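You operate a simulated robot arm through the tools that you are given. There is no shell and no other tool.

The job below is to be done with a simulated two-armed robot. You get a single attempt, and the scene is never put back.

TASK
Stop the flaker, then dump the chaff and move its beaker to the red plate.
Fine: all the chaff out, the yellow gate slide shut again; spill no flakes. Set down upright: green beaker. Where these are worked on the way, their far stop is far enough and under half their travel is too little: yellow gate slide.

The check looks at the end state, three seconds after you hand in, the way a careful person would. Anything else that was tipped, shoved, dropped, spilled or broken makes it a failure.

THE ROBOT
Two 7-joint arms with two-finger parallel grippers on one trunk that stands fixed in place. Base frame: the origin is at the foot of the trunk, x ahead of it, y to its left, z up; the work surface is at about z = 900. Lengths are in mm, angles in degrees, forces in N, time in s.
The left shoulder is at [30, 119, 1060], the right one opposite. With the tool pointing down near the work surface each hand reaches from about 280 to 680 mm from the base axis, measured 20 degrees to its own side. Payload 3.43 kg a hand.
The TCP of each hand is the grasp point between the finger pads, 30 mm short of the fingertips. In the tool frame z runs along the fingers and y along their closing line. The gripper opens to 94 mm. The fingers are 28 mm wide and 10 mm thick; the gripper's body (50 by 96 mm) begins 55 mm behind the TCP.
Orientation is that of the tool frame in the base frame, as [roll, pitch, yaw] about the fixed x, y, z axes, in that order (R = Rz(yaw) Ry(pitch) Rx(roll)). With the fingers straight down and closing along the base's y, the tool's x points along the base's -x, its y along +y and its z along -z.

THE INTERFACE
- The arms move only by the tool apply_moves. It takes "left_series", "right_series" or both (then of equal length, played together; a hand with none holds still); each is a list of rows, each a list of 7 numbers: the shift along the tool's x, y, z in m, then the turn, a rotation vector about the tool's x, y, z in degrees, then the closure, from 0 (fully open) to 1 (shut). In form: [[x, y, z, wx, wy, wz, claw], ...]. A call has 1 to 20 rows; each row shifts and turns the commanded pose from where the row before left it, along the tool's axes as they then stand. Rows are played at 5 a second. More than 50 mm and 8.6 degrees between two rows, or a gripper value outside its range, and nothing of the call is played. A pose out of reach is approached as far as the arm can. The call stops where the force on the tool passes 40 N (or 10 N more than at its start, if that is more) or the arm is blocked; 0.2 s more then pass. The fingers move at their own pace (about 72 mm/s each) and stop on an object; they squeeze with about 20 N. The grip force told is the motor's: it shows also when the fingers shut on nothing. Time passes only in rows, and 0.2 s behind the last, so rows that do not move let the fingers close. It gives the time, the measured TCP pose, the force on the tool (base axes), the opening and the grip force at its end, in the units of the frame above (readings bear some noise), with the torque about the TCP (base axes, N m) and any sound that the robot's microphone picked up, and new pictures: "show" is both (left out), scene, wrist or none (wrist: the cameras of the hands that moved).
- Cameras (640 x 400 px; columns grow to the right, rows downward): "scene" is now at [44.3, 9.9, 1762.7]; the picture's right is [0.12, -0.99, 0.00], its down [-0.77, -0.10, -0.63] and it looks along [0.62, 0.08, -0.78] (base axes); focal length 324 px, centre (320, 200). "left" rides on the left gripper at [76, -14, -103] in its tool frame; the picture's right is [0.18, 0.98, 0.00], its down [-0.75, 0.14, -0.64] and it looks along [-0.63, 0.12, 0.77] (tool axes); focal length 243 px, centre (320, 200). "right" rides on the right gripper at [76, 14, -103] in its tool frame; the picture's right is [-0.18, 0.98, 0.00], its down [-0.75, -0.14, -0.64] and it looks along [-0.63, -0.12, 0.77] (tool axes); focal length 243 px, centre (320, 200). There is no depth. A picture from a camera that has moved, and an enlarged one, comes with that camera's place and axes in the base frame and with its lens.
- raise_lower(by): slides the trunk up (or, below 0, down) by that many mm; the arms and the scene camera ride with it, the base frame stays. It gives what a move gives, with no picture.
- turn_head(pan, tilt): turns the head with the scene camera to pan (to the left, within 143 degrees either way) and tilt (down, from -29 to 69), counted from straight ahead of the robot. It gives what a move gives, and a new picture of the scene camera.
- inspect(camera, box): a new picture of the part [left, top, right, bottom] of that camera's present view, enlarged. The clock stands still meanwhile.
- finish_job(): hands the job in; it is judged then, once.

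Nothing tells you positions but the pictures and the camera data. Unless the task says otherwise, let go and move clear before handing in.

The tools are called after "Request:" as name(argument=value, ...) on one line, values as JSON. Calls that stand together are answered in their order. apply_moves: Moves the arms, as the interface text tells. Its arguments: {"type":"object","properties":{"left_series":{"type":"array","items":{"type":"array","items":{"type":"number"}}},"right_series":{"type":"array","items":{"type":"array","items":{"type":"number"}}},"show":{"type":"string","enum":["both","scene","wrist","none"]}},"required":[]} The other tools are called the same way: raise_lower (by) slides the trunk up or down; turn_head (pan, tilt) turns the head that bears the scene camera; inspect (camera, box) takes an enlarged picture of a part of a camera's view; finish_job () hands the job in.

At the start:

```text
time: 0.0
left_ee_pos: [442.1, 225.6, 1247.9]
left_ee_rot: [180.0, 0.1, 180.0]
left_ft_force: [0.6, 0.4, 0.4]
left_ft_torque: [0.0, -0.03, 0.02]
left_opening: 93.9
left_gripper_force: 0.0
right_ee_pos: [451.0, -204.5, 1214.9]
right_ee_rot: [-180.0, 0.0, -179.9]
right_ft_force: [-0.6, -0.2, -0.1]
right_ft_torque: [-0.01, 0.01, -0.02]
right_opening: 94.2
right_gripper_force: 0.1
trunk travel left (down, up): [-325.0, 85.0]
head pan, tilt: [7.0, 51.2]
```

scene: 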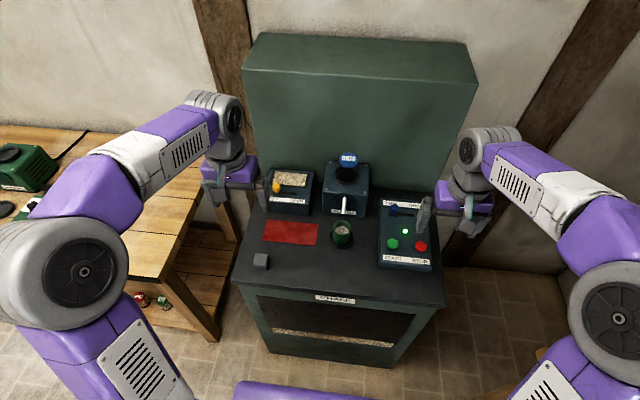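
right: 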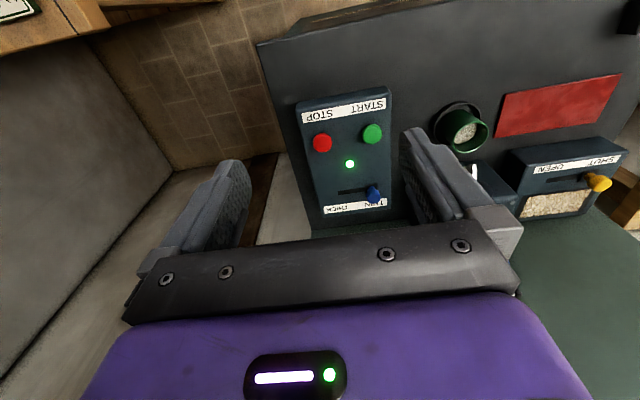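
left: 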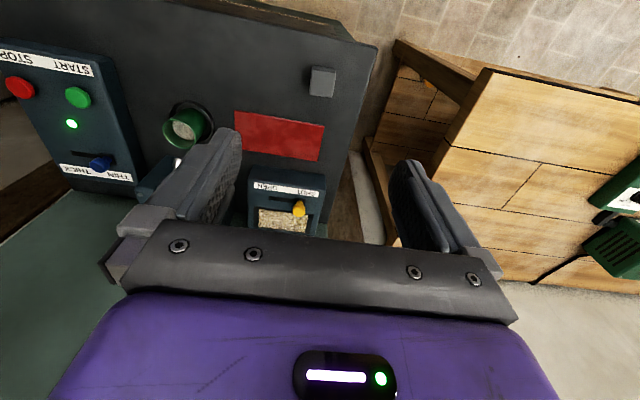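

I see a machine with a control panel (START/STOP, thin/thick slider), a chute with a green beaker under it, a red plate, and a yellow slide gate on a small box at left. I'll look closer at each before moving.

Request:
inspect(camera="scene", box=[230, 140, 450, 280])

Request:
inspect(camera="scene", box=[240, 270, 450, 370])

Request:
inspect(camera="left", box=[120, 60, 380, 240])

Request:
inspect(camera="right", box=[280, 70, 640, 240])

```text
2.86 times, centred on (340, 210) of scene
camera zoom: at [44.3, 9.9, 1762.7], right [0.12, -0.99, 0.0], down [-0.77, -0.1, -0.63], along [0.62, 0.08, -0.78], focal length 924 px, centre (263, 171)
```

zoom: 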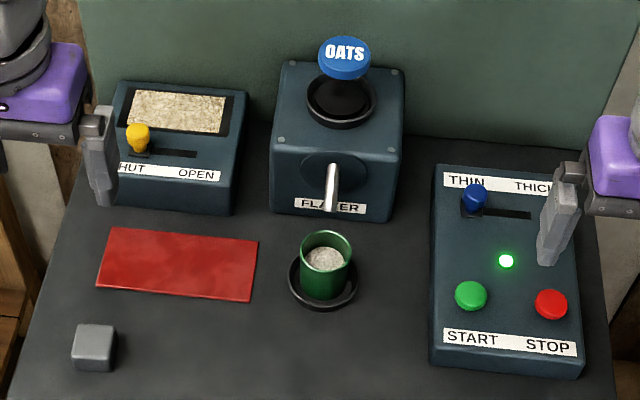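

```text
3.05 times, centred on (345, 320) of scene
camera zoom: at [44.3, 9.9, 1762.7], right [0.12, -0.99, 0.0], down [-0.77, -0.1, -0.63], along [0.62, 0.08, -0.78], focal length 986 px, centre (244, -166)
```

zoom: 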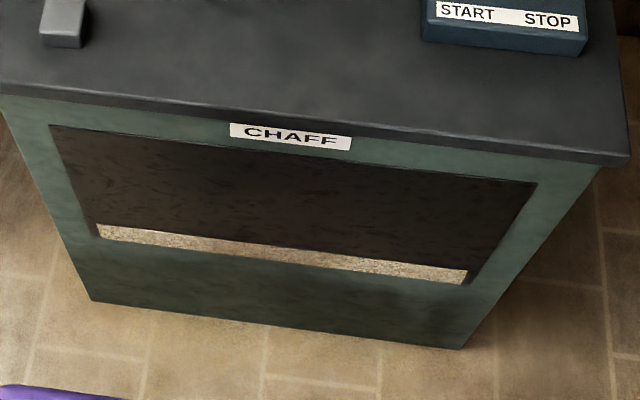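

```text
2.22 times, centred on (250, 150) of left
camera zoom: at [364.8, 210.0, 1350.6], right [-0.18, 0.98, 0.0], down [0.75, 0.14, 0.64], along [0.63, 0.12, -0.77], focal length 539 px, centre (476, 311)
```

zoom: 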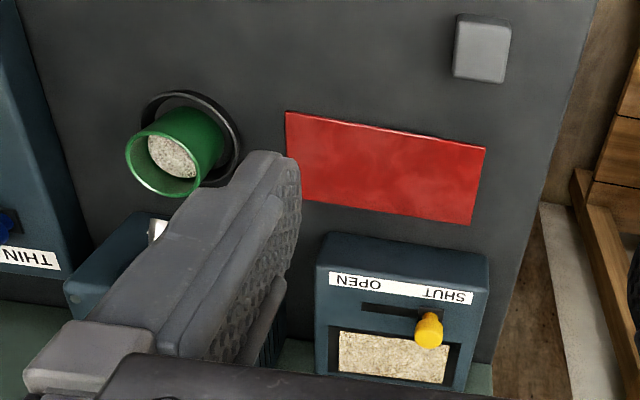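

```text
1.78 times, centred on (460, 155) of right
camera zoom: at [374.0, -190.3, 1317.3], right [0.18, 0.98, 0.0], down [0.75, -0.14, 0.64], along [0.63, -0.12, -0.77], focal length 431 px, centre (71, 280)
```

zoom: 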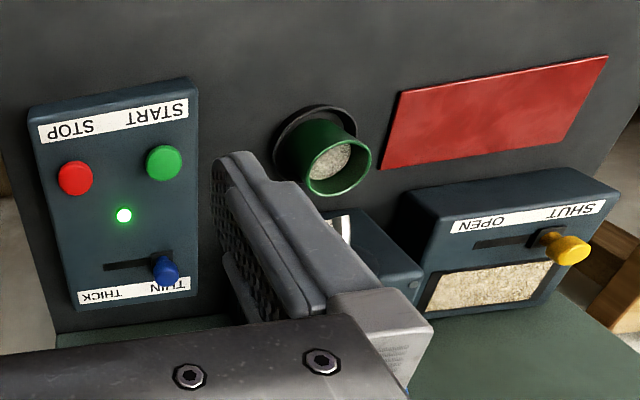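

The STOP button (red) sits at roughly [550, -217, 958], the yellow knob around [668, 227, 1015] at the SHUT end, the green beaker's rim centre at about [579, 14, 970], and the red plate's centre at about [587, 173]. I'll close the right gripper and bring it above STOP, well clear of the panel, then check alignment.

Request:
apply_moves(right_series=[[-0.02, -0.003, 0.03, 0, 0, 0, 1], [-0.02, -0.003, 0.03, 0, 0, 0, 1], [-0.02, -0.003, 0.03, 0, 0, 0, 1], [-0.02, -0.003, 0.03, 0, 0, 0, 1], [-0.019, 0, 0.03, 0, 0, 0, 1], [0, 0, 0.025, 0, 0, 0, 1], [0, 0, 0, 0, 0, 0, 1]])

```text
time: 1.6
left_ee_pos: [440.9, 224.0, 1247.8]
left_ee_rot: [179.9, -0.1, -179.9]
left_ft_force: [-0.2, -0.1, -0.1]
left_ft_torque: [0.02, -0.01, 0.02]
left_opening: 94.2
left_gripper_force: 0.0
right_ee_pos: [549.1, -216.6, 1040.5]
right_ee_rot: [-180.0, 0.0, -179.9]
right_ft_force: [0.6, -0.7, -0.4]
right_ft_torque: [-0.01, 0.02, 0.0]
right_opening: 0.2
right_gripper_force: 20.4
trunk travel left (down, up): [-325.0, 85.0]
head pan, tilt: [7.0, 51.2]
camera scene: at [44.2, 10.0, 1762.7], right [0.12, -0.99, 0.0], down [-0.77, -0.1, -0.63], along [0.62, 0.08, -0.78], focal length 324 px, centre (320, 200)
camera right: at [472.5, -203.0, 1142.6], right [0.18, 0.98, 0.0], down [0.75, -0.14, 0.64], along [0.63, -0.12, -0.77], focal length 243 px, centre (320, 200)
```

scene: 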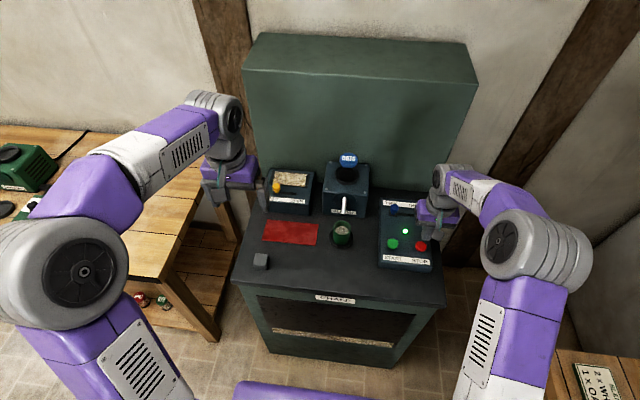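
right: 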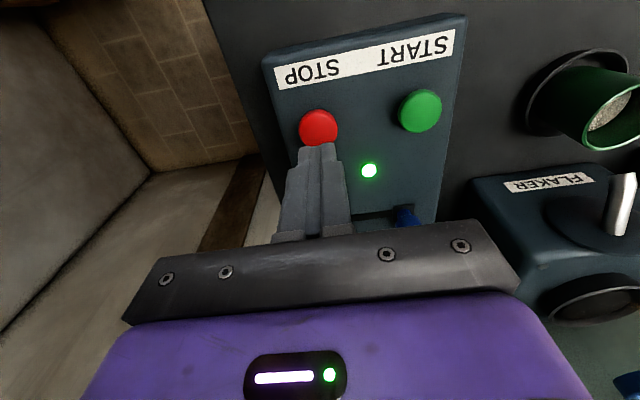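

The right fingertips are nearly over STOP, now estimated at [550, -218, 957]. I'll go down gently in small steps and watch force, sound and the green lamp.

Request:
apply_moves(right_series=[[0, -0.001, 0.02, 0, 0, 0, 1], [0, -0.001, 0.018, 0, 0, 0, 1], [0, 0, 0.006, 0, 0, 0, 1], [0, 0, 0.004, 0, 0, 0, 1], [0, 0, 0.003, 0, 0, 0, 1], [0, 0, 0.003, 0, 0, 0, 1]])

```text
time: 3.0
left_ee_pos: [441.9, 224.8, 1247.2]
left_ee_rot: [-179.9, 0.0, 180.0]
left_ft_force: [-0.3, -0.2, 0.2]
left_ft_torque: [-0.04, 0.01, 0.04]
left_opening: 94.0
left_gripper_force: 0.1
right_ee_pos: [551.1, -218.1, 986.8]
right_ee_rot: [179.9, -0.1, -180.0]
right_ft_force: [0.0, 0.8, 1.7]
right_ft_torque: [-0.02, 0.03, 0.0]
right_opening: 0.0
right_gripper_force: 19.5
trunk travel left (down, up): [-325.0, 85.0]
head pan, tilt: [7.0, 51.2]
heard: click
camera scene: at [44.0, 10.2, 1762.7], right [0.12, -0.99, 0.0], down [-0.77, -0.1, -0.63], along [0.62, 0.08, -0.78], focal length 324 px, centre (320, 200)
camera right: at [473.3, -203.9, 1088.5], right [0.18, 0.98, 0.0], down [0.75, -0.14, 0.64], along [0.63, -0.12, -0.77], focal length 243 px, centre (320, 200)
```

scene: 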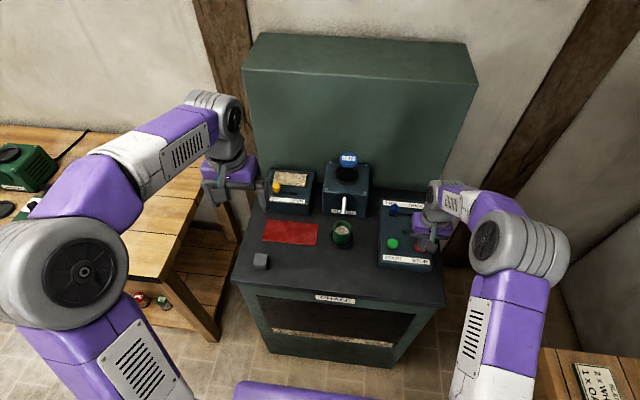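
right: 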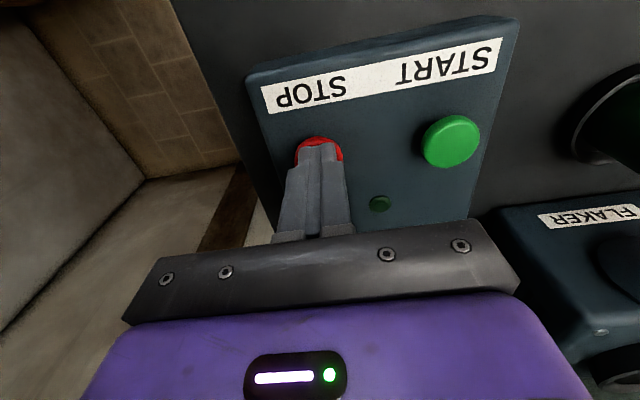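

STOP clicked and the green lamp went out, so the flaker is stopped. I'll retract the right hand up and back, and bring the left hand tilted forward near the yellow knob for a closer look.

Request:
apply_moves(right_series=[[0, 0, -0.03, 0, 0, 0, 1], [0, 0, -0.04, 0, 0, 0, 1], [0, 0, -0.04, 0, 0, 0, 1], [0.03, 0, -0.03, 0, 0, 0, 1], [0.03, 0, -0.03, 0, 0, 0, 1], [0.03, 0, -0.03, 0, 0, 0, 1], [0.03, 0, 0, 0, 0, 0, 1], [0, 0, 0, 0, 0, 0, 1]], left_series=[[-0.03, 0, 0.03, 0, 0, 0, 0], [-0.03, 0, 0.03, 0, 0, 0, 0], [-0.03, 0, 0.03, 0, 0, 0, 0], [-0.03, 0, 0.03, 0, 0, 0, 0], [-0.03, 0, 0.03, 0, 0, 0, 0], [0, 0, 0, 0, -8, 0, 0], [0, 0, 0, 0, -8, 0, 0], [0, 0, 0, 0, -8, 0, 0]])

Request:
inspect(camera="scene", box=[230, 140, 450, 280])

```text
time: 4.8
left_ee_pos: [591.7, 225.0, 1097.5]
left_ee_rot: [179.9, 24.1, -179.9]
left_ft_force: [0.4, 0.2, 0.4]
left_ft_torque: [-0.01, -0.01, 0.01]
left_opening: 94.2
left_gripper_force: 0.1
right_ee_pos: [428.6, -218.4, 1186.3]
right_ee_rot: [-180.0, 0.0, -179.8]
right_ft_force: [-0.2, 0.0, 0.5]
right_ft_torque: [0.0, -0.01, -0.03]
right_opening: 0.1
right_gripper_force: 19.8
trunk travel left (down, up): [-325.0, 85.0]
head pan, tilt: [7.0, 51.2]
camera scene: at [43.7, 10.0, 1762.7], right [0.12, -0.99, 0.0], down [-0.77, -0.1, -0.63], along [0.62, 0.08, -0.78], focal length 324 px, centre (320, 200)
camera right: at [351.8, -204.8, 1287.4], right [0.18, 0.98, 0.0], down [0.75, -0.14, 0.64], along [0.63, -0.12, -0.77], focal length 243 px, centre (320, 200)
camera left: at [479.6, 209.5, 1160.5], right [-0.17, 0.98, -0.08], down [0.43, 0.14, 0.89], along [0.89, 0.12, -0.44], focal length 243 px, centre (320, 200)
```

scene: 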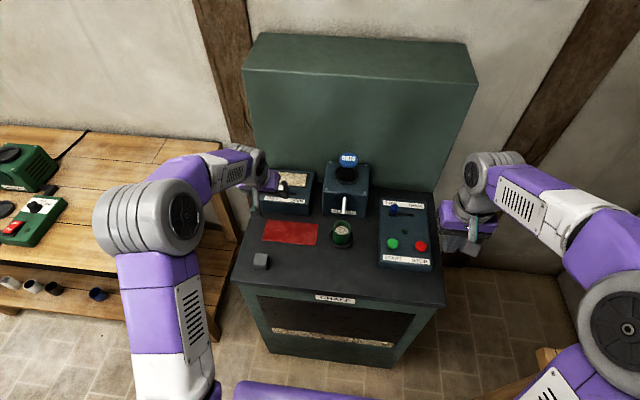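
right: 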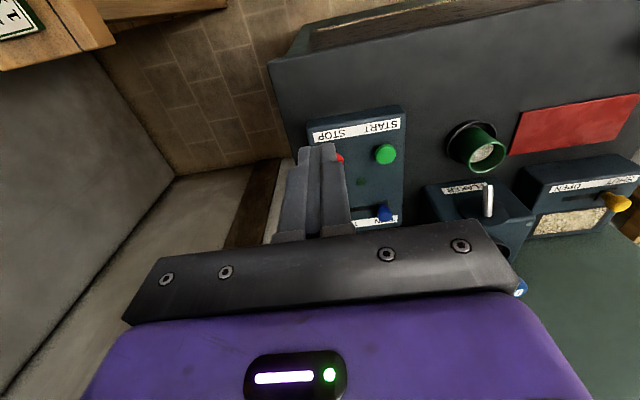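
left: 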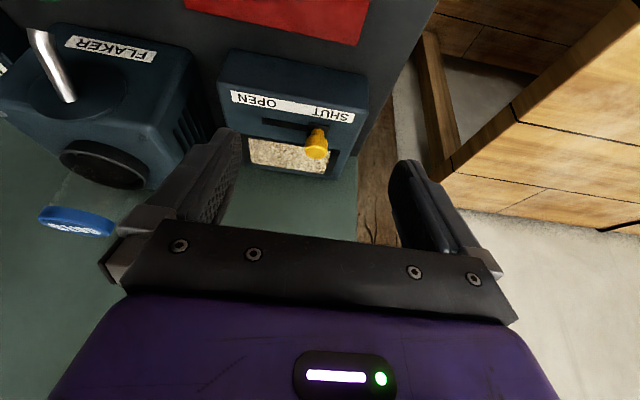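

```text
2.86 times, centred on (340, 210) of scene
camera zoom: at [43.7, 10.0, 1762.7], right [0.12, -0.99, 0.0], down [-0.77, -0.1, -0.63], along [0.62, 0.08, -0.78], focal length 924 px, centre (263, 171)
```

zoom: 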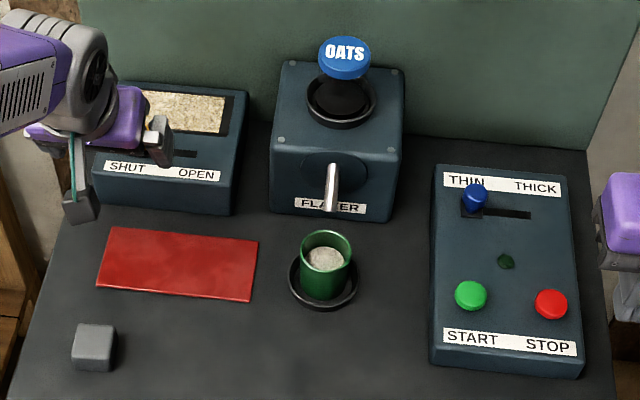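

Request:
inspect(camera="left", box=[200, 30, 400, 190])

Request:
inspect(camera="right", box=[400, 90, 640, 260])

Request:
inspect(camera="left", box=[0, 0, 200, 200])

```text
2.50 times, centred on (300, 110) of left
camera zoom: at [479.6, 209.5, 1160.5], right [-0.17, 0.98, -0.08], down [0.43, 0.14, 0.89], along [0.89, 0.12, -0.44], focal length 606 px, centre (370, 425)
```

zoom: 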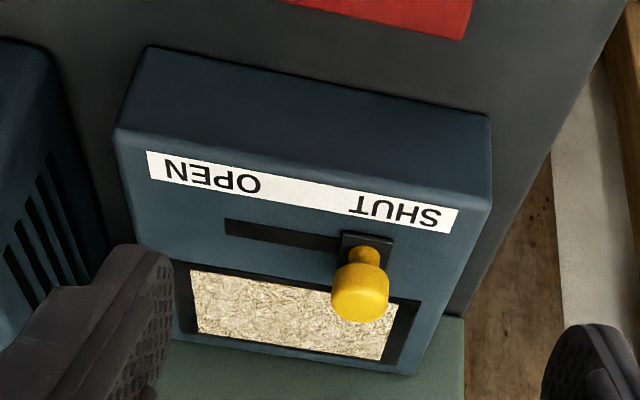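

```text
2.35 times, centred on (520, 175) of right
camera zoom: at [351.8, -204.8, 1287.4], right [0.18, 0.98, 0.0], down [0.75, -0.14, 0.64], along [0.63, -0.12, -0.77], focal length 571 px, centre (-151, 259)
```

zoom: 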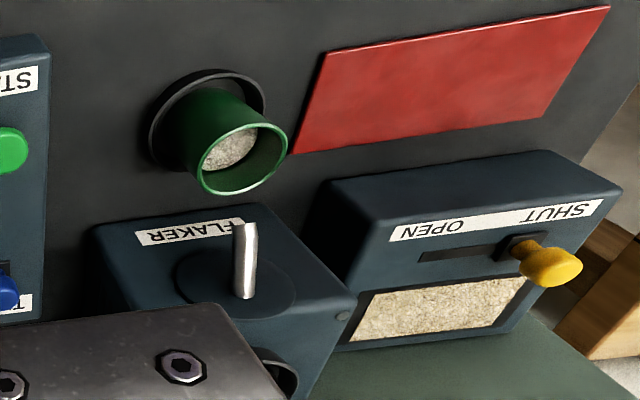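

```text
2.00 times, centred on (100, 100) of left
camera zoom: at [479.6, 209.5, 1160.5], right [-0.17, 0.98, -0.08], down [0.43, 0.14, 0.89], along [0.89, 0.12, -0.44], focal length 485 px, centre (760, 400)
```

zoom: 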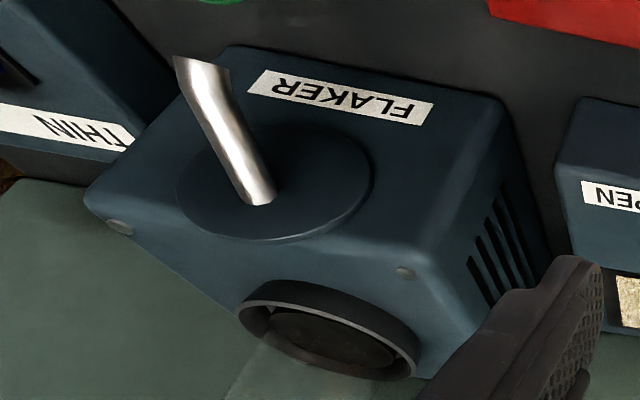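

The gate box's top is at about z = 960, with a vertical knob whose head is near [696, 230, 987], sliding along −y toward OPEN. I'll tilt the left hand to 40° forward and bring it to a pre-grasp 60 mm short of the knob.

Request:
apply_moves(left_series=[[0, 0, 0, 0, -8, 0, 0.1], [0, 0, 0, 0, -8, 0, 0.2], [-0.004, 0.0025, 0.038, 0, 0, 0, 0.2], [-0.0045, 0.0025, 0.038, 0, 0, 0, 0.2], [0, 0, 0, 0, 0, 0, 0.2]])

Request:
inspect(camera="left", box=[200, 0, 460, 200])

Request:
inspect(camera="scene", box=[230, 140, 350, 220])

```text
time: 6.0
left_ee_pos: [646.2, 229.3, 1043.8]
left_ee_rot: [-180.0, 40.1, -179.9]
left_ft_force: [-0.6, -0.4, 0.7]
left_ft_torque: [-0.02, 0.03, 0.02]
left_opening: 75.1
left_gripper_force: 0.1
right_ee_pos: [429.7, -220.0, 1185.3]
right_ee_rot: [-180.0, 0.1, 180.0]
right_ft_force: [-0.7, -0.2, 0.0]
right_ft_torque: [0.01, -0.02, 0.01]
right_opening: 0.1
right_gripper_force: 19.9
trunk travel left (down, up): [-325.0, 85.0]
head pan, tilt: [7.0, 51.2]
camera scene: at [43.8, 9.8, 1762.7], right [0.12, -0.99, 0.0], down [-0.77, -0.1, -0.63], along [0.62, 0.08, -0.78], focal length 324 px, centre (320, 200)
camera left: at [523.2, 214.1, 1073.3], right [-0.14, 0.98, -0.12], down [0.16, 0.14, 0.98], along [0.98, 0.12, -0.18], focal length 243 px, centre (320, 200)
```

scene: 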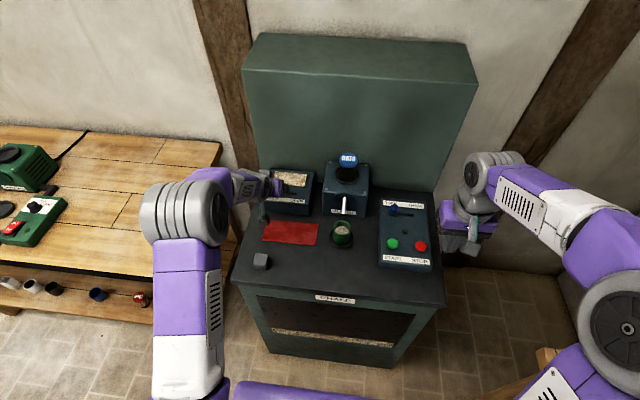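
left: 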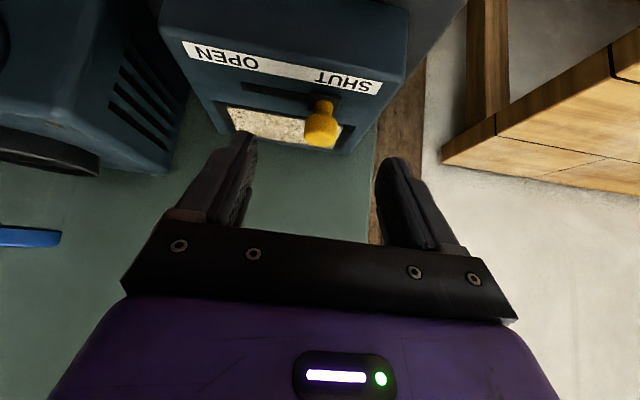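

```text
2.00 times, centred on (330, 100) of left
camera zoom: at [523.2, 214.1, 1073.3], right [-0.14, 0.98, -0.12], down [0.16, 0.14, 0.98], along [0.98, 0.12, -0.18], focal length 485 px, centre (300, 400)
```

zoom: 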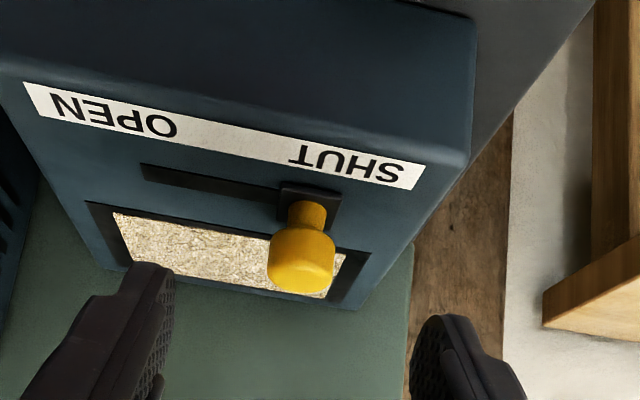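

```text
5.00 times, centred on (290, 180) of scene
camera zoom: at [43.8, 9.8, 1762.7], right [0.12, -0.99, 0.0], down [-0.77, -0.1, -0.63], along [0.62, 0.08, -0.78], focal length 1618 px, centre (470, 300)
```

zoom: 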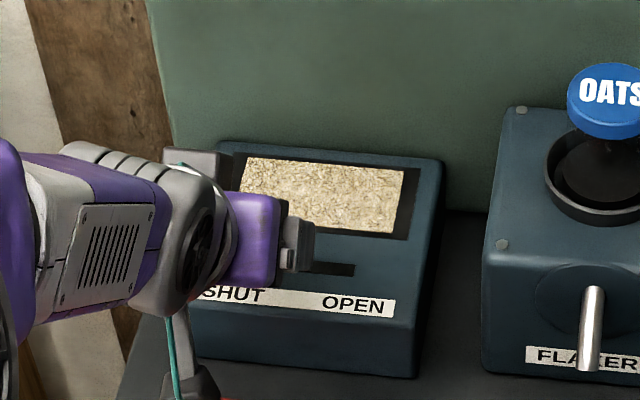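

The knob head is now well localized at [694, 230, 988] and lies dead ahead on the tool axis. I'll advance 57 mm along the tool axis and close gently on the knob.

Request:
apply_moves(left_series=[[0, 0.0005, 0.02, 0, 0, 0, 0.2], [0, 0, 0.02, 0, 0, 0, 0.2], [0, 0, 0.01, 0, 0, 0, 0.2], [0, 0, 0.007, 0, 0, 0, 0.2], [0, 0, 0, 0, 0, 0, 0.2]])

Request:
inspect(camera="left", box=[200, 0, 460, 200])

```text
time: 7.2
left_ee_pos: [685.1, 230.3, 1001.5]
left_ee_rot: [-179.9, 40.0, -179.9]
left_ft_force: [0.0, 0.6, -0.6]
left_ft_torque: [0.03, -0.03, -0.03]
left_opening: 75.3
left_gripper_force: 0.0
right_ee_pos: [429.4, -220.5, 1185.5]
right_ee_rot: [-179.9, 0.0, -180.0]
right_ft_force: [0.1, 1.2, 0.1]
right_ft_torque: [0.01, 0.01, -0.02]
right_opening: 0.0
right_gripper_force: 20.2
trunk travel left (down, up): [-325.0, 85.0]
head pan, tilt: [7.0, 51.2]
camera scene: at [44.0, 9.8, 1762.7], right [0.12, -0.99, 0.0], down [-0.77, -0.1, -0.63], along [0.62, 0.08, -0.78], focal length 324 px, centre (320, 200)
camera left: at [559.5, 215.3, 1031.4], right [-0.14, 0.98, -0.12], down [0.16, 0.14, 0.98], along [0.98, 0.12, -0.18], focal length 243 px, centre (320, 200)
```

scene: 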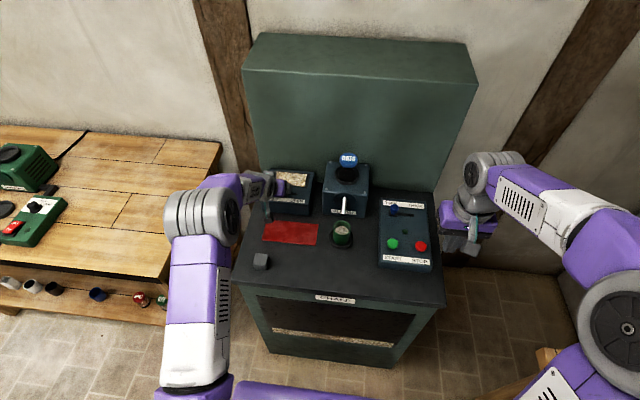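
left: 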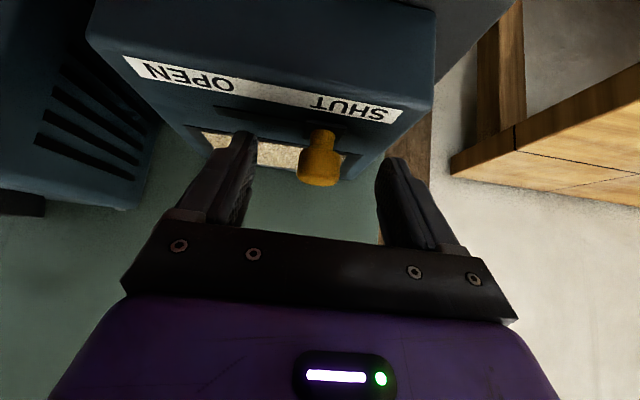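

```text
2.00 times, centred on (330, 100) of left
camera zoom: at [559.5, 215.3, 1031.4], right [-0.14, 0.98, -0.12], down [0.16, 0.14, 0.98], along [0.98, 0.12, -0.18], focal length 485 px, centre (300, 400)
```

zoom: 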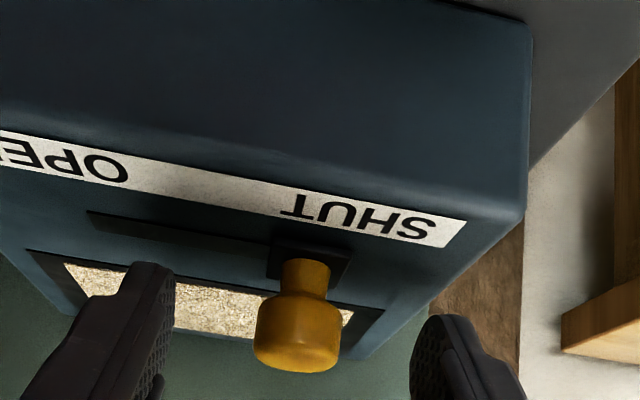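

The knob is between the pads. I'll close on it.

Request:
apply_moves(left_series=[[0, 0, 0, 0, 0, 0, 0.6], [0, 0, 0, 0, 0, 0, 1], [0, 0, 0, 0, 0, 0, 1], [0, 0, 0, 0, 0, 0, 1]], show="wrist")

```text
time: 8.2
left_ee_pos: [683.8, 231.4, 1000.4]
left_ee_rot: [-179.9, 40.0, 180.0]
left_ft_force: [1.1, -1.8, -0.9]
left_ft_torque: [-0.1, -0.11, -0.03]
left_opening: 25.6
left_gripper_force: 44.3
right_ee_pos: [429.3, -220.2, 1185.9]
right_ee_rot: [-179.9, 0.0, -180.0]
right_ft_force: [-0.4, -0.1, 0.9]
right_ft_torque: [0.02, 0.0, -0.02]
right_opening: 0.1
right_gripper_force: 19.8
trunk travel left (down, up): [-325.0, 85.0]
head pan, tilt: [7.0, 51.2]
camera left: at [559.5, 215.0, 1031.3], right [-0.14, 0.98, -0.12], down [0.16, 0.14, 0.98], along [0.98, 0.12, -0.18], focal length 243 px, centre (320, 200)
```

left: 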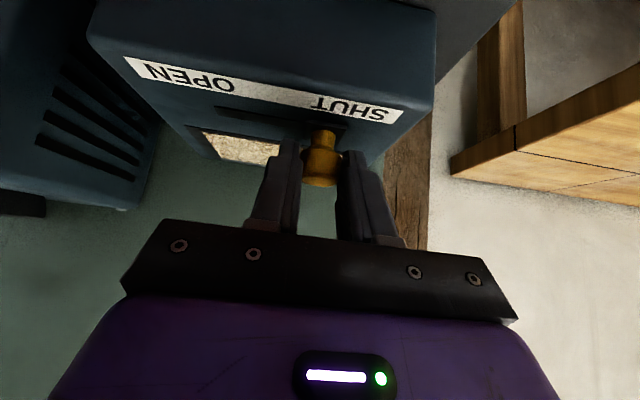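

The knob is held (25.6 mm). Now I'll slide it in −y toward OPEN in modest steps, watching the force for the end stop.

Request:
apply_moves(left_series=[[0, -0.01, 0, 0, 0, 0, 1], [0, -0.01, 0, 0, 0, 0, 1], [0, -0.01, 0, 0, 0, 0, 1], [0, -0.008, 0, 0, 0, 0, 1], [0, -0.004, 0, 0, 0, 0, 1]])

Request:
inspect(camera="left", box=[150, 0, 450, 200])

```text
time: 9.4
left_ee_pos: [683.7, 187.7, 1001.7]
left_ee_rot: [-180.0, 40.1, -180.0]
left_ft_force: [5.6, 0.9, -1.3]
left_ft_torque: [-0.08, -0.63, -0.05]
left_opening: 25.4
left_gripper_force: 44.6
right_ee_pos: [431.2, -218.3, 1185.0]
right_ee_rot: [179.9, 0.1, 180.0]
right_ft_force: [-0.4, 0.3, 0.3]
right_ft_torque: [-0.01, 0.0, 0.01]
right_opening: 0.2
right_gripper_force: 20.3
trunk travel left (down, up): [-325.0, 85.0]
head pan, tilt: [7.0, 51.2]
camera scene: at [45.4, 10.2, 1762.6], right [0.12, -0.99, 0.0], down [-0.77, -0.1, -0.63], along [0.62, 0.08, -0.78], focal length 324 px, centre (320, 200)
camera left: at [559.4, 172.9, 1031.1], right [-0.14, 0.98, -0.12], down [0.16, 0.14, 0.98], along [0.98, 0.12, -0.18], focal length 243 px, centre (320, 200)
```

scene: 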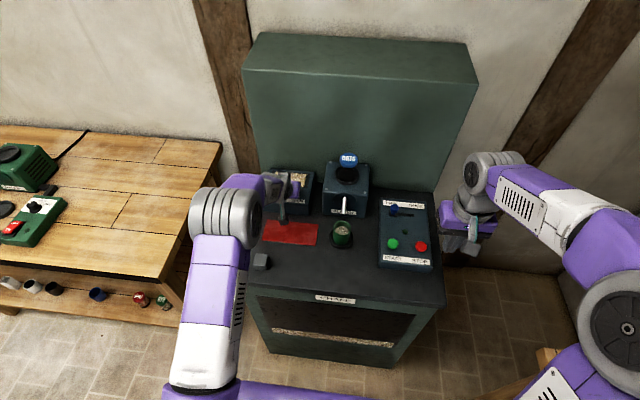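
left: 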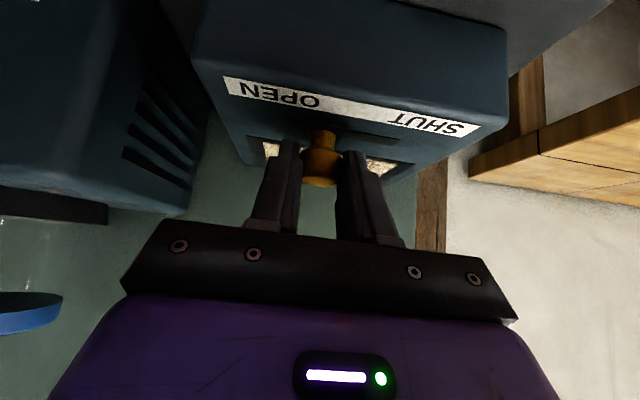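

```text
2.00 times, centred on (300, 100) of left
camera zoom: at [559.4, 172.9, 1031.1], right [-0.14, 0.98, -0.12], down [0.16, 0.14, 0.98], along [0.98, 0.12, -0.18], focal length 485 px, centre (360, 400)
```

zoom: 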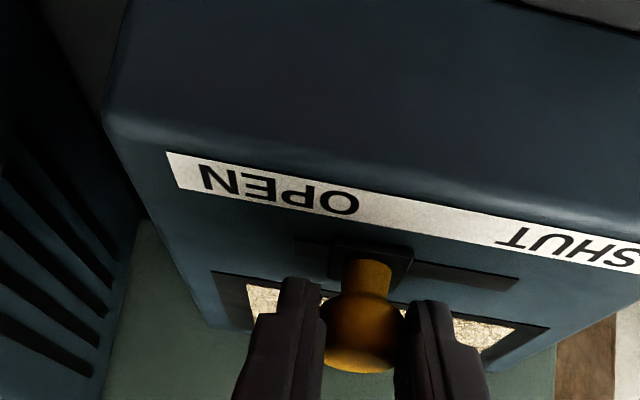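

The slide follows with about 10 mm of slot remaining. I'll continue to the stop, easing slightly in +x to relieve side load.

Request:
apply_moves(left_series=[[-0.0008, -0.004, 0.0006, 0, 0, 0, 1], [-0.0004, -0.003, 0.0003, 0, 0, 0, 1], [0, -0.003, 0, 0, 0, 0, 1], [0, -0.002, 0, 0, 0, 0, 1], [0, -0.002, 0, 0, 0, 0, 1]])

Request:
inspect(camera="left", box=[150, 0, 450, 200])

Request:
inspect(camera="scene", box=[230, 140, 350, 220])

```text
time: 10.6
left_ee_pos: [684.7, 174.9, 1001.7]
left_ee_rot: [-180.0, 39.9, 179.9]
left_ft_force: [0.4, 0.3, 0.5]
left_ft_torque: [-0.07, -0.09, 0.02]
left_opening: 25.1
left_gripper_force: 45.4
right_ee_pos: [430.4, -219.5, 1186.3]
right_ee_rot: [180.0, 0.0, 180.0]
right_ft_force: [0.6, -0.4, -0.5]
right_ft_torque: [-0.02, 0.03, 0.0]
right_opening: 0.0
right_gripper_force: 19.9
trunk travel left (down, up): [-325.0, 85.0]
head pan, tilt: [7.0, 51.2]
camera scene: at [44.1, 9.7, 1762.7], right [0.12, -0.99, 0.0], down [-0.77, -0.1, -0.63], along [0.62, 0.08, -0.78], focal length 324 px, centre (320, 200)
camera left: at [559.5, 159.4, 1031.5], right [-0.14, 0.98, -0.12], down [0.17, 0.14, 0.98], along [0.98, 0.12, -0.18], focal length 243 px, centre (320, 200)
```

scene: 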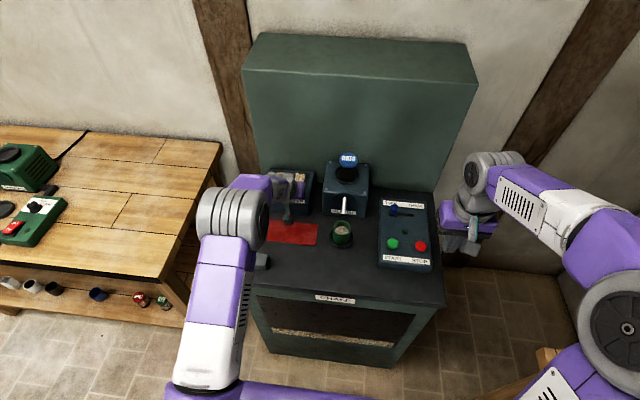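
left: 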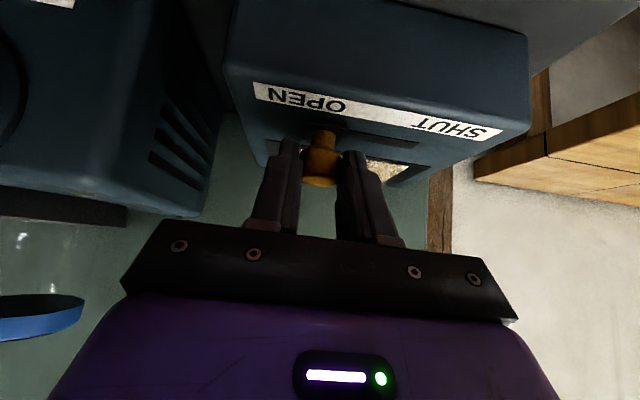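

```text
2.00 times, centred on (300, 100) of left
camera zoom: at [559.5, 159.4, 1031.5], right [-0.14, 0.98, -0.12], down [0.17, 0.14, 0.98], along [0.98, 0.12, -0.18], focal length 485 px, centre (360, 400)
```

zoom: 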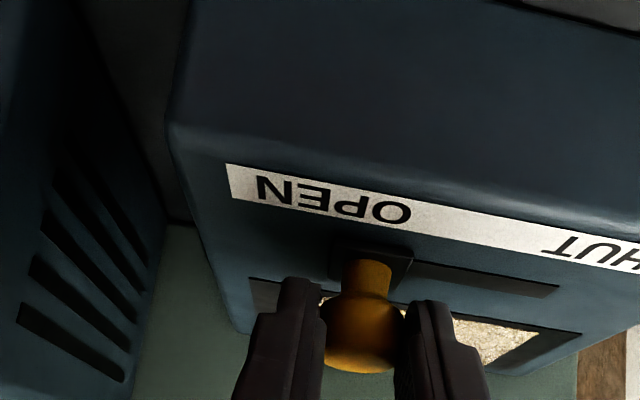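

```text
5.00 times, centred on (290, 180) of scene
camera zoom: at [44.1, 9.7, 1762.7], right [0.12, -0.99, 0.0], down [-0.77, -0.1, -0.63], along [0.62, 0.08, -0.78], focal length 1618 px, centre (470, 300)
```

zoom: 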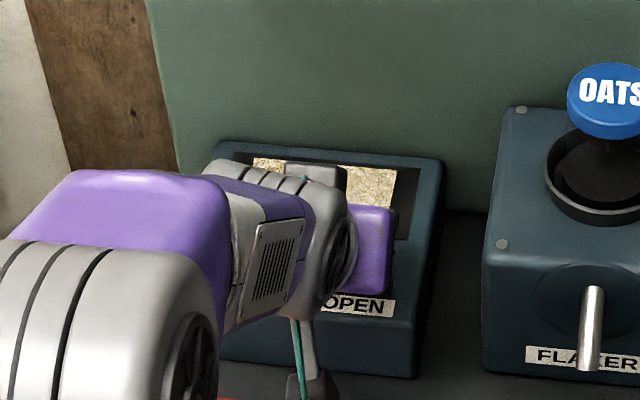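

The slide is almost at the OPEN end with still no stop force. I'll nudge a little more and compare the chaff windows.

Request:
apply_moves(left_series=[[0, -0.002, 0, 0, 0, 0, 1], [0, -0.002, 0, 0, 0, 0, 1], [0, -0.002, 0, 0, 0, 0, 1]], show="wrist")

Request:
inspect(camera="left", box=[250, 60, 450, 200])

Request:
inspect(camera="scene", box=[240, 270, 450, 370])

Request:
inspect(camera="scene", box=[230, 140, 350, 220])

Request:
inspect(camera="right", box=[400, 90, 640, 260])

```text
time: 11.4
left_ee_pos: [683.4, 169.3, 1000.1]
left_ee_rot: [179.9, 39.9, -179.9]
left_ft_force: [-4.2, 4.2, 4.7]
left_ft_torque: [0.04, 0.18, -0.03]
left_opening: 25.6
left_gripper_force: 44.8
right_ee_pos: [428.7, -218.8, 1186.0]
right_ee_rot: [179.9, 0.0, -179.9]
right_ft_force: [-0.6, 0.7, 0.4]
right_ft_torque: [-0.01, 0.01, 0.0]
right_opening: 0.1
right_gripper_force: 19.7
trunk travel left (down, up): [-325.0, 85.0]
head pan, tilt: [7.0, 51.2]
camera left: at [559.5, 154.8, 1031.2], right [-0.14, 0.98, -0.12], down [0.16, 0.14, 0.98], along [0.98, 0.12, -0.18], focal length 243 px, centre (320, 200)
```

left: 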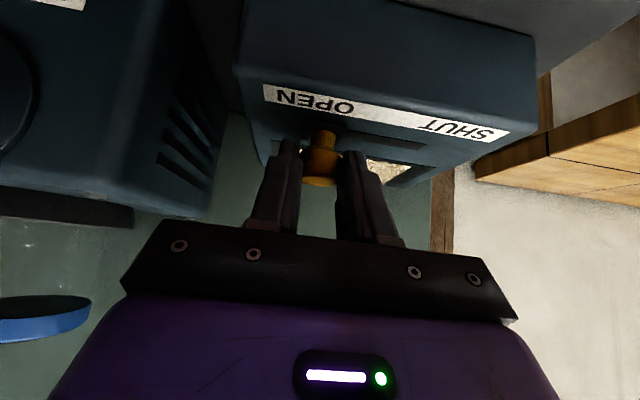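

```text
2.86 times, centred on (350, 130) of left
camera zoom: at [559.5, 154.8, 1031.2], right [-0.14, 0.98, -0.12], down [0.16, 0.14, 0.98], along [0.98, 0.12, -0.18], focal length 693 px, centre (234, 400)
```

zoom: 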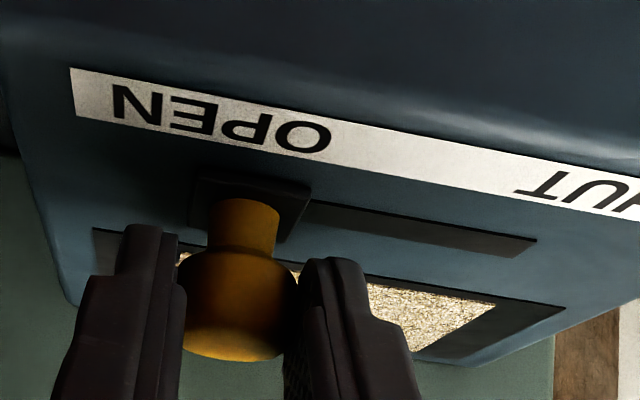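

```text
3.05 times, centred on (345, 320) of scene
camera zoom: at [42.9, 10.5, 1762.7], right [0.12, -0.99, 0.0], down [-0.77, -0.1, -0.63], along [0.62, 0.08, -0.78], focal length 986 px, centre (244, -166)
```

zoom: 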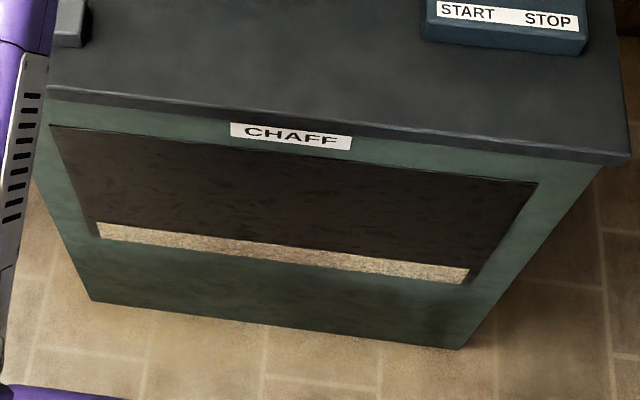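

```text
5.00 times, centred on (290, 180) of scene
camera zoom: at [42.9, 10.5, 1762.7], right [0.12, -0.99, 0.0], down [-0.77, -0.1, -0.63], along [0.62, 0.08, -0.78], focal length 1618 px, centre (470, 300)
```

zoom: 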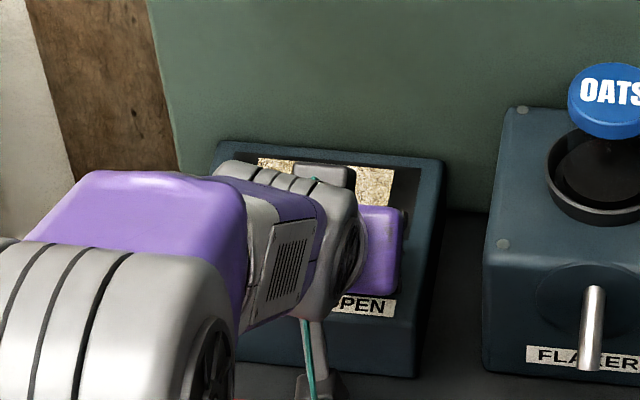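

```text
2.35 times, centred on (520, 175) of right
camera zoom: at [351.6, -204.5, 1287.6], right [0.18, 0.98, 0.0], down [0.75, -0.14, 0.64], along [0.63, -0.12, -0.77], focal length 571 px, centre (-151, 259)
```

zoom: 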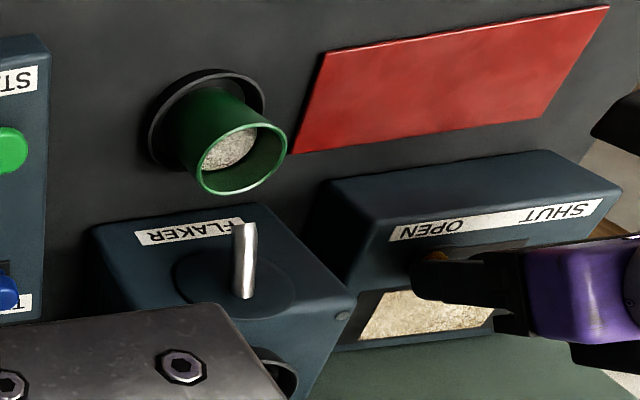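

The slide now meets its OPEN stop and the chaff level looks to be dropping in the hopper. I'll press slightly more and wait while watching it.

Request:
apply_moves(left_series=[[0, -0.001, 0, 0, 0, 0, 1], [0, 0, 0, 0, 0, 0, 1], [0, 0, 0, 0, 0, 0, 1], [0, 0, 0, 0, 0, 0, 1], [0, 0, 0, 0, 0, 0, 1], [0, 0, 0, 0, 0, 0, 1], [0, 0, 0, 0, 0, 0, 1], [0, 0, 0, 0, 0, 0, 1], [0, 0, 0, 0, 0, 0, 1], [0, 0, 0, 0, 0, 0, 1]], show="none")

Request:
inspect(camera="left", box=[250, 60, 450, 200])

Request:
inspect(camera="right", box=[400, 90, 640, 260])

Request:
inspect(camera="scene", box=[230, 140, 350, 220])

```text
time: 13.6
left_ee_pos: [684.7, 170.9, 1001.9]
left_ee_rot: [180.0, 40.0, -179.9]
left_ft_force: [-9.5, 15.8, 0.7]
left_ft_torque: [0.29, 0.43, 0.31]
left_opening: 25.8
left_gripper_force: 44.8
right_ee_pos: [428.4, -217.3, 1185.8]
right_ee_rot: [-179.9, 0.1, -180.0]
right_ft_force: [-0.2, 0.9, -1.2]
right_ft_torque: [0.0, -0.01, 0.02]
right_opening: 0.0
right_gripper_force: 19.9
trunk travel left (down, up): [-325.0, 85.0]
head pan, tilt: [7.0, 51.2]
```

```text
2.86 times, centred on (350, 130) of left
camera zoom: at [559.6, 154.7, 1031.3], right [-0.14, 0.98, -0.12], down [0.16, 0.14, 0.98], along [0.98, 0.12, -0.18], focal length 693 px, centre (234, 400)
```

zoom: 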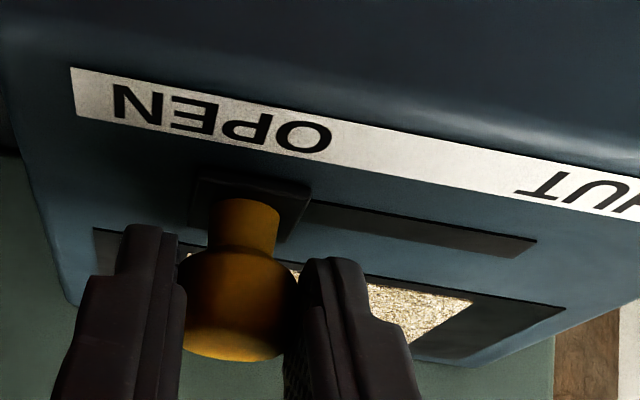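

```text
2.35 times, centred on (520, 175) of right
camera zoom: at [351.3, -203.0, 1287.9], right [0.18, 0.98, 0.0], down [0.75, -0.14, 0.64], along [0.63, -0.12, -0.77], focal length 571 px, centre (-151, 259)
```

zoom: 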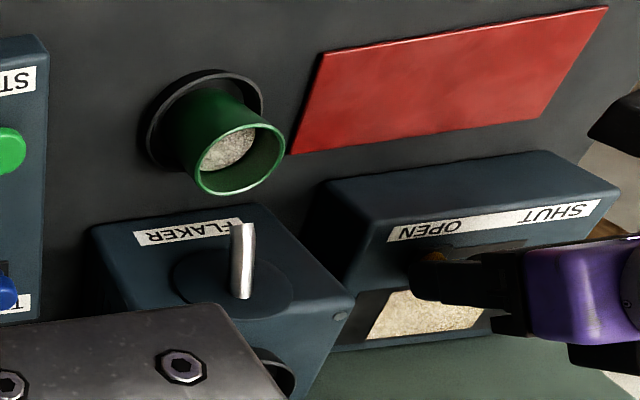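

```text
5.00 times, centred on (290, 180) of scene
camera zoom: at [42.4, 12.5, 1762.7], right [0.12, -0.99, 0.0], down [-0.77, -0.1, -0.63], along [0.62, 0.08, -0.78], focal length 1618 px, centre (470, 300)
```

zoom: 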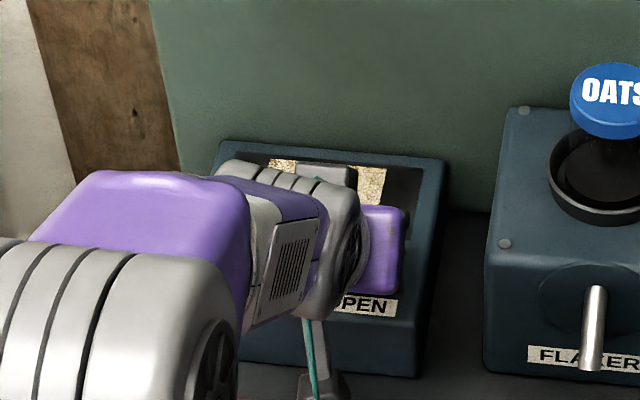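

The chaff is draining and shrinking in the hopper window. I'll keep holding the gate open (easing off the stop a touch) and wait.

Request:
apply_moves(left_series=[[0, 0.001, 0, 0, 0, 0, 1], [0, 0, 0, 0, 0, 0, 1], [0, 0, 0, 0, 0, 0, 1], [0, 0, 0, 0, 0, 0, 1], [0, 0, 0, 0, 0, 0, 1], [0, 0, 0, 0, 0, 0, 1], [0, 0, 0, 0, 0, 0, 1], [0, 0, 0, 0, 0, 0, 1], [0, 0, 0, 0, 0, 0, 1], [0, 0, 0, 0, 0, 0, 1], [0, 0, 0, 0, 0, 0, 1], [0, 0, 0, 0, 0, 0, 1], [0, 0, 0, 0, 0, 0, 1], [0, 0, 0, 0, 0, 0, 1], [0, 0, 0, 0, 0, 0, 1], [0, 0, 0, 0, 0, 0, 1], [0, 0, 0, 0, 0, 0, 1], [0, 0, 0, 0, 0, 0, 1], [0, 0, 0, 0, 0, 0, 1], [0, 0, 0, 0, 0, 0, 1]], show="none")

Request:
inspect(camera="left", box=[250, 60, 450, 200])

Request:
inspect(camera="right", box=[400, 90, 640, 260])

Request:
inspect(camera="scene", box=[240, 270, 450, 370])

```text
time: 17.8
left_ee_pos: [684.3, 170.6, 1001.3]
left_ee_rot: [-179.8, 40.0, -180.0]
left_ft_force: [-10.7, 10.0, -3.9]
left_ft_torque: [0.2, 0.28, 0.17]
left_opening: 25.2
left_gripper_force: 45.2
right_ee_pos: [427.8, -217.6, 1184.8]
right_ee_rot: [180.0, 0.0, 179.9]
right_ft_force: [-0.5, 0.6, -0.6]
right_ft_torque: [0.01, 0.0, -0.02]
right_opening: 0.0
right_gripper_force: 19.5
trunk travel left (down, up): [-325.0, 85.0]
head pan, tilt: [7.0, 51.2]
```

```text
2.86 times, centred on (350, 130) of left
camera zoom: at [559.6, 154.9, 1031.4], right [-0.14, 0.98, -0.12], down [0.16, 0.14, 0.98], along [0.98, 0.12, -0.18], focal length 693 px, centre (234, 400)
```

zoom: 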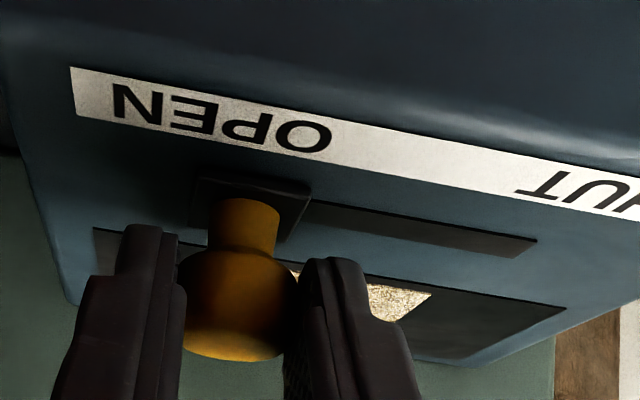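

```text
2.35 times, centred on (520, 175) of right
camera zoom: at [351.7, -203.6, 1287.7], right [0.18, 0.98, 0.0], down [0.75, -0.14, 0.64], along [0.63, -0.12, -0.77], focal length 571 px, centre (-151, 259)
```

zoom: 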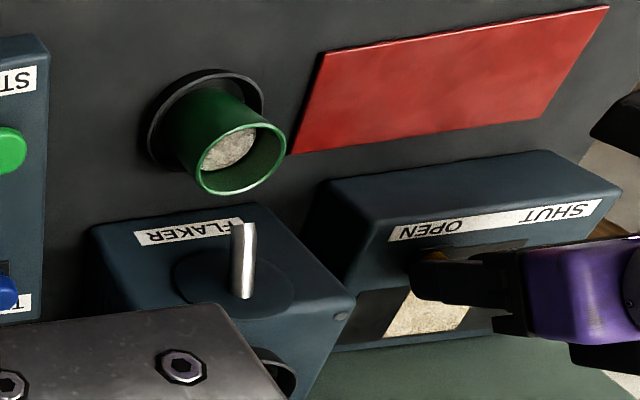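

```text
3.05 times, centred on (345, 320) of scene
camera zoom: at [43.0, 11.8, 1762.7], right [0.12, -0.99, 0.0], down [-0.77, -0.1, -0.63], along [0.62, 0.08, -0.78], focal length 986 px, centre (244, -166)
```

zoom: 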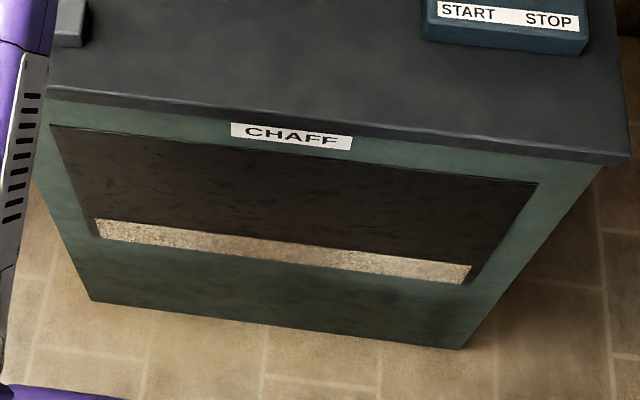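

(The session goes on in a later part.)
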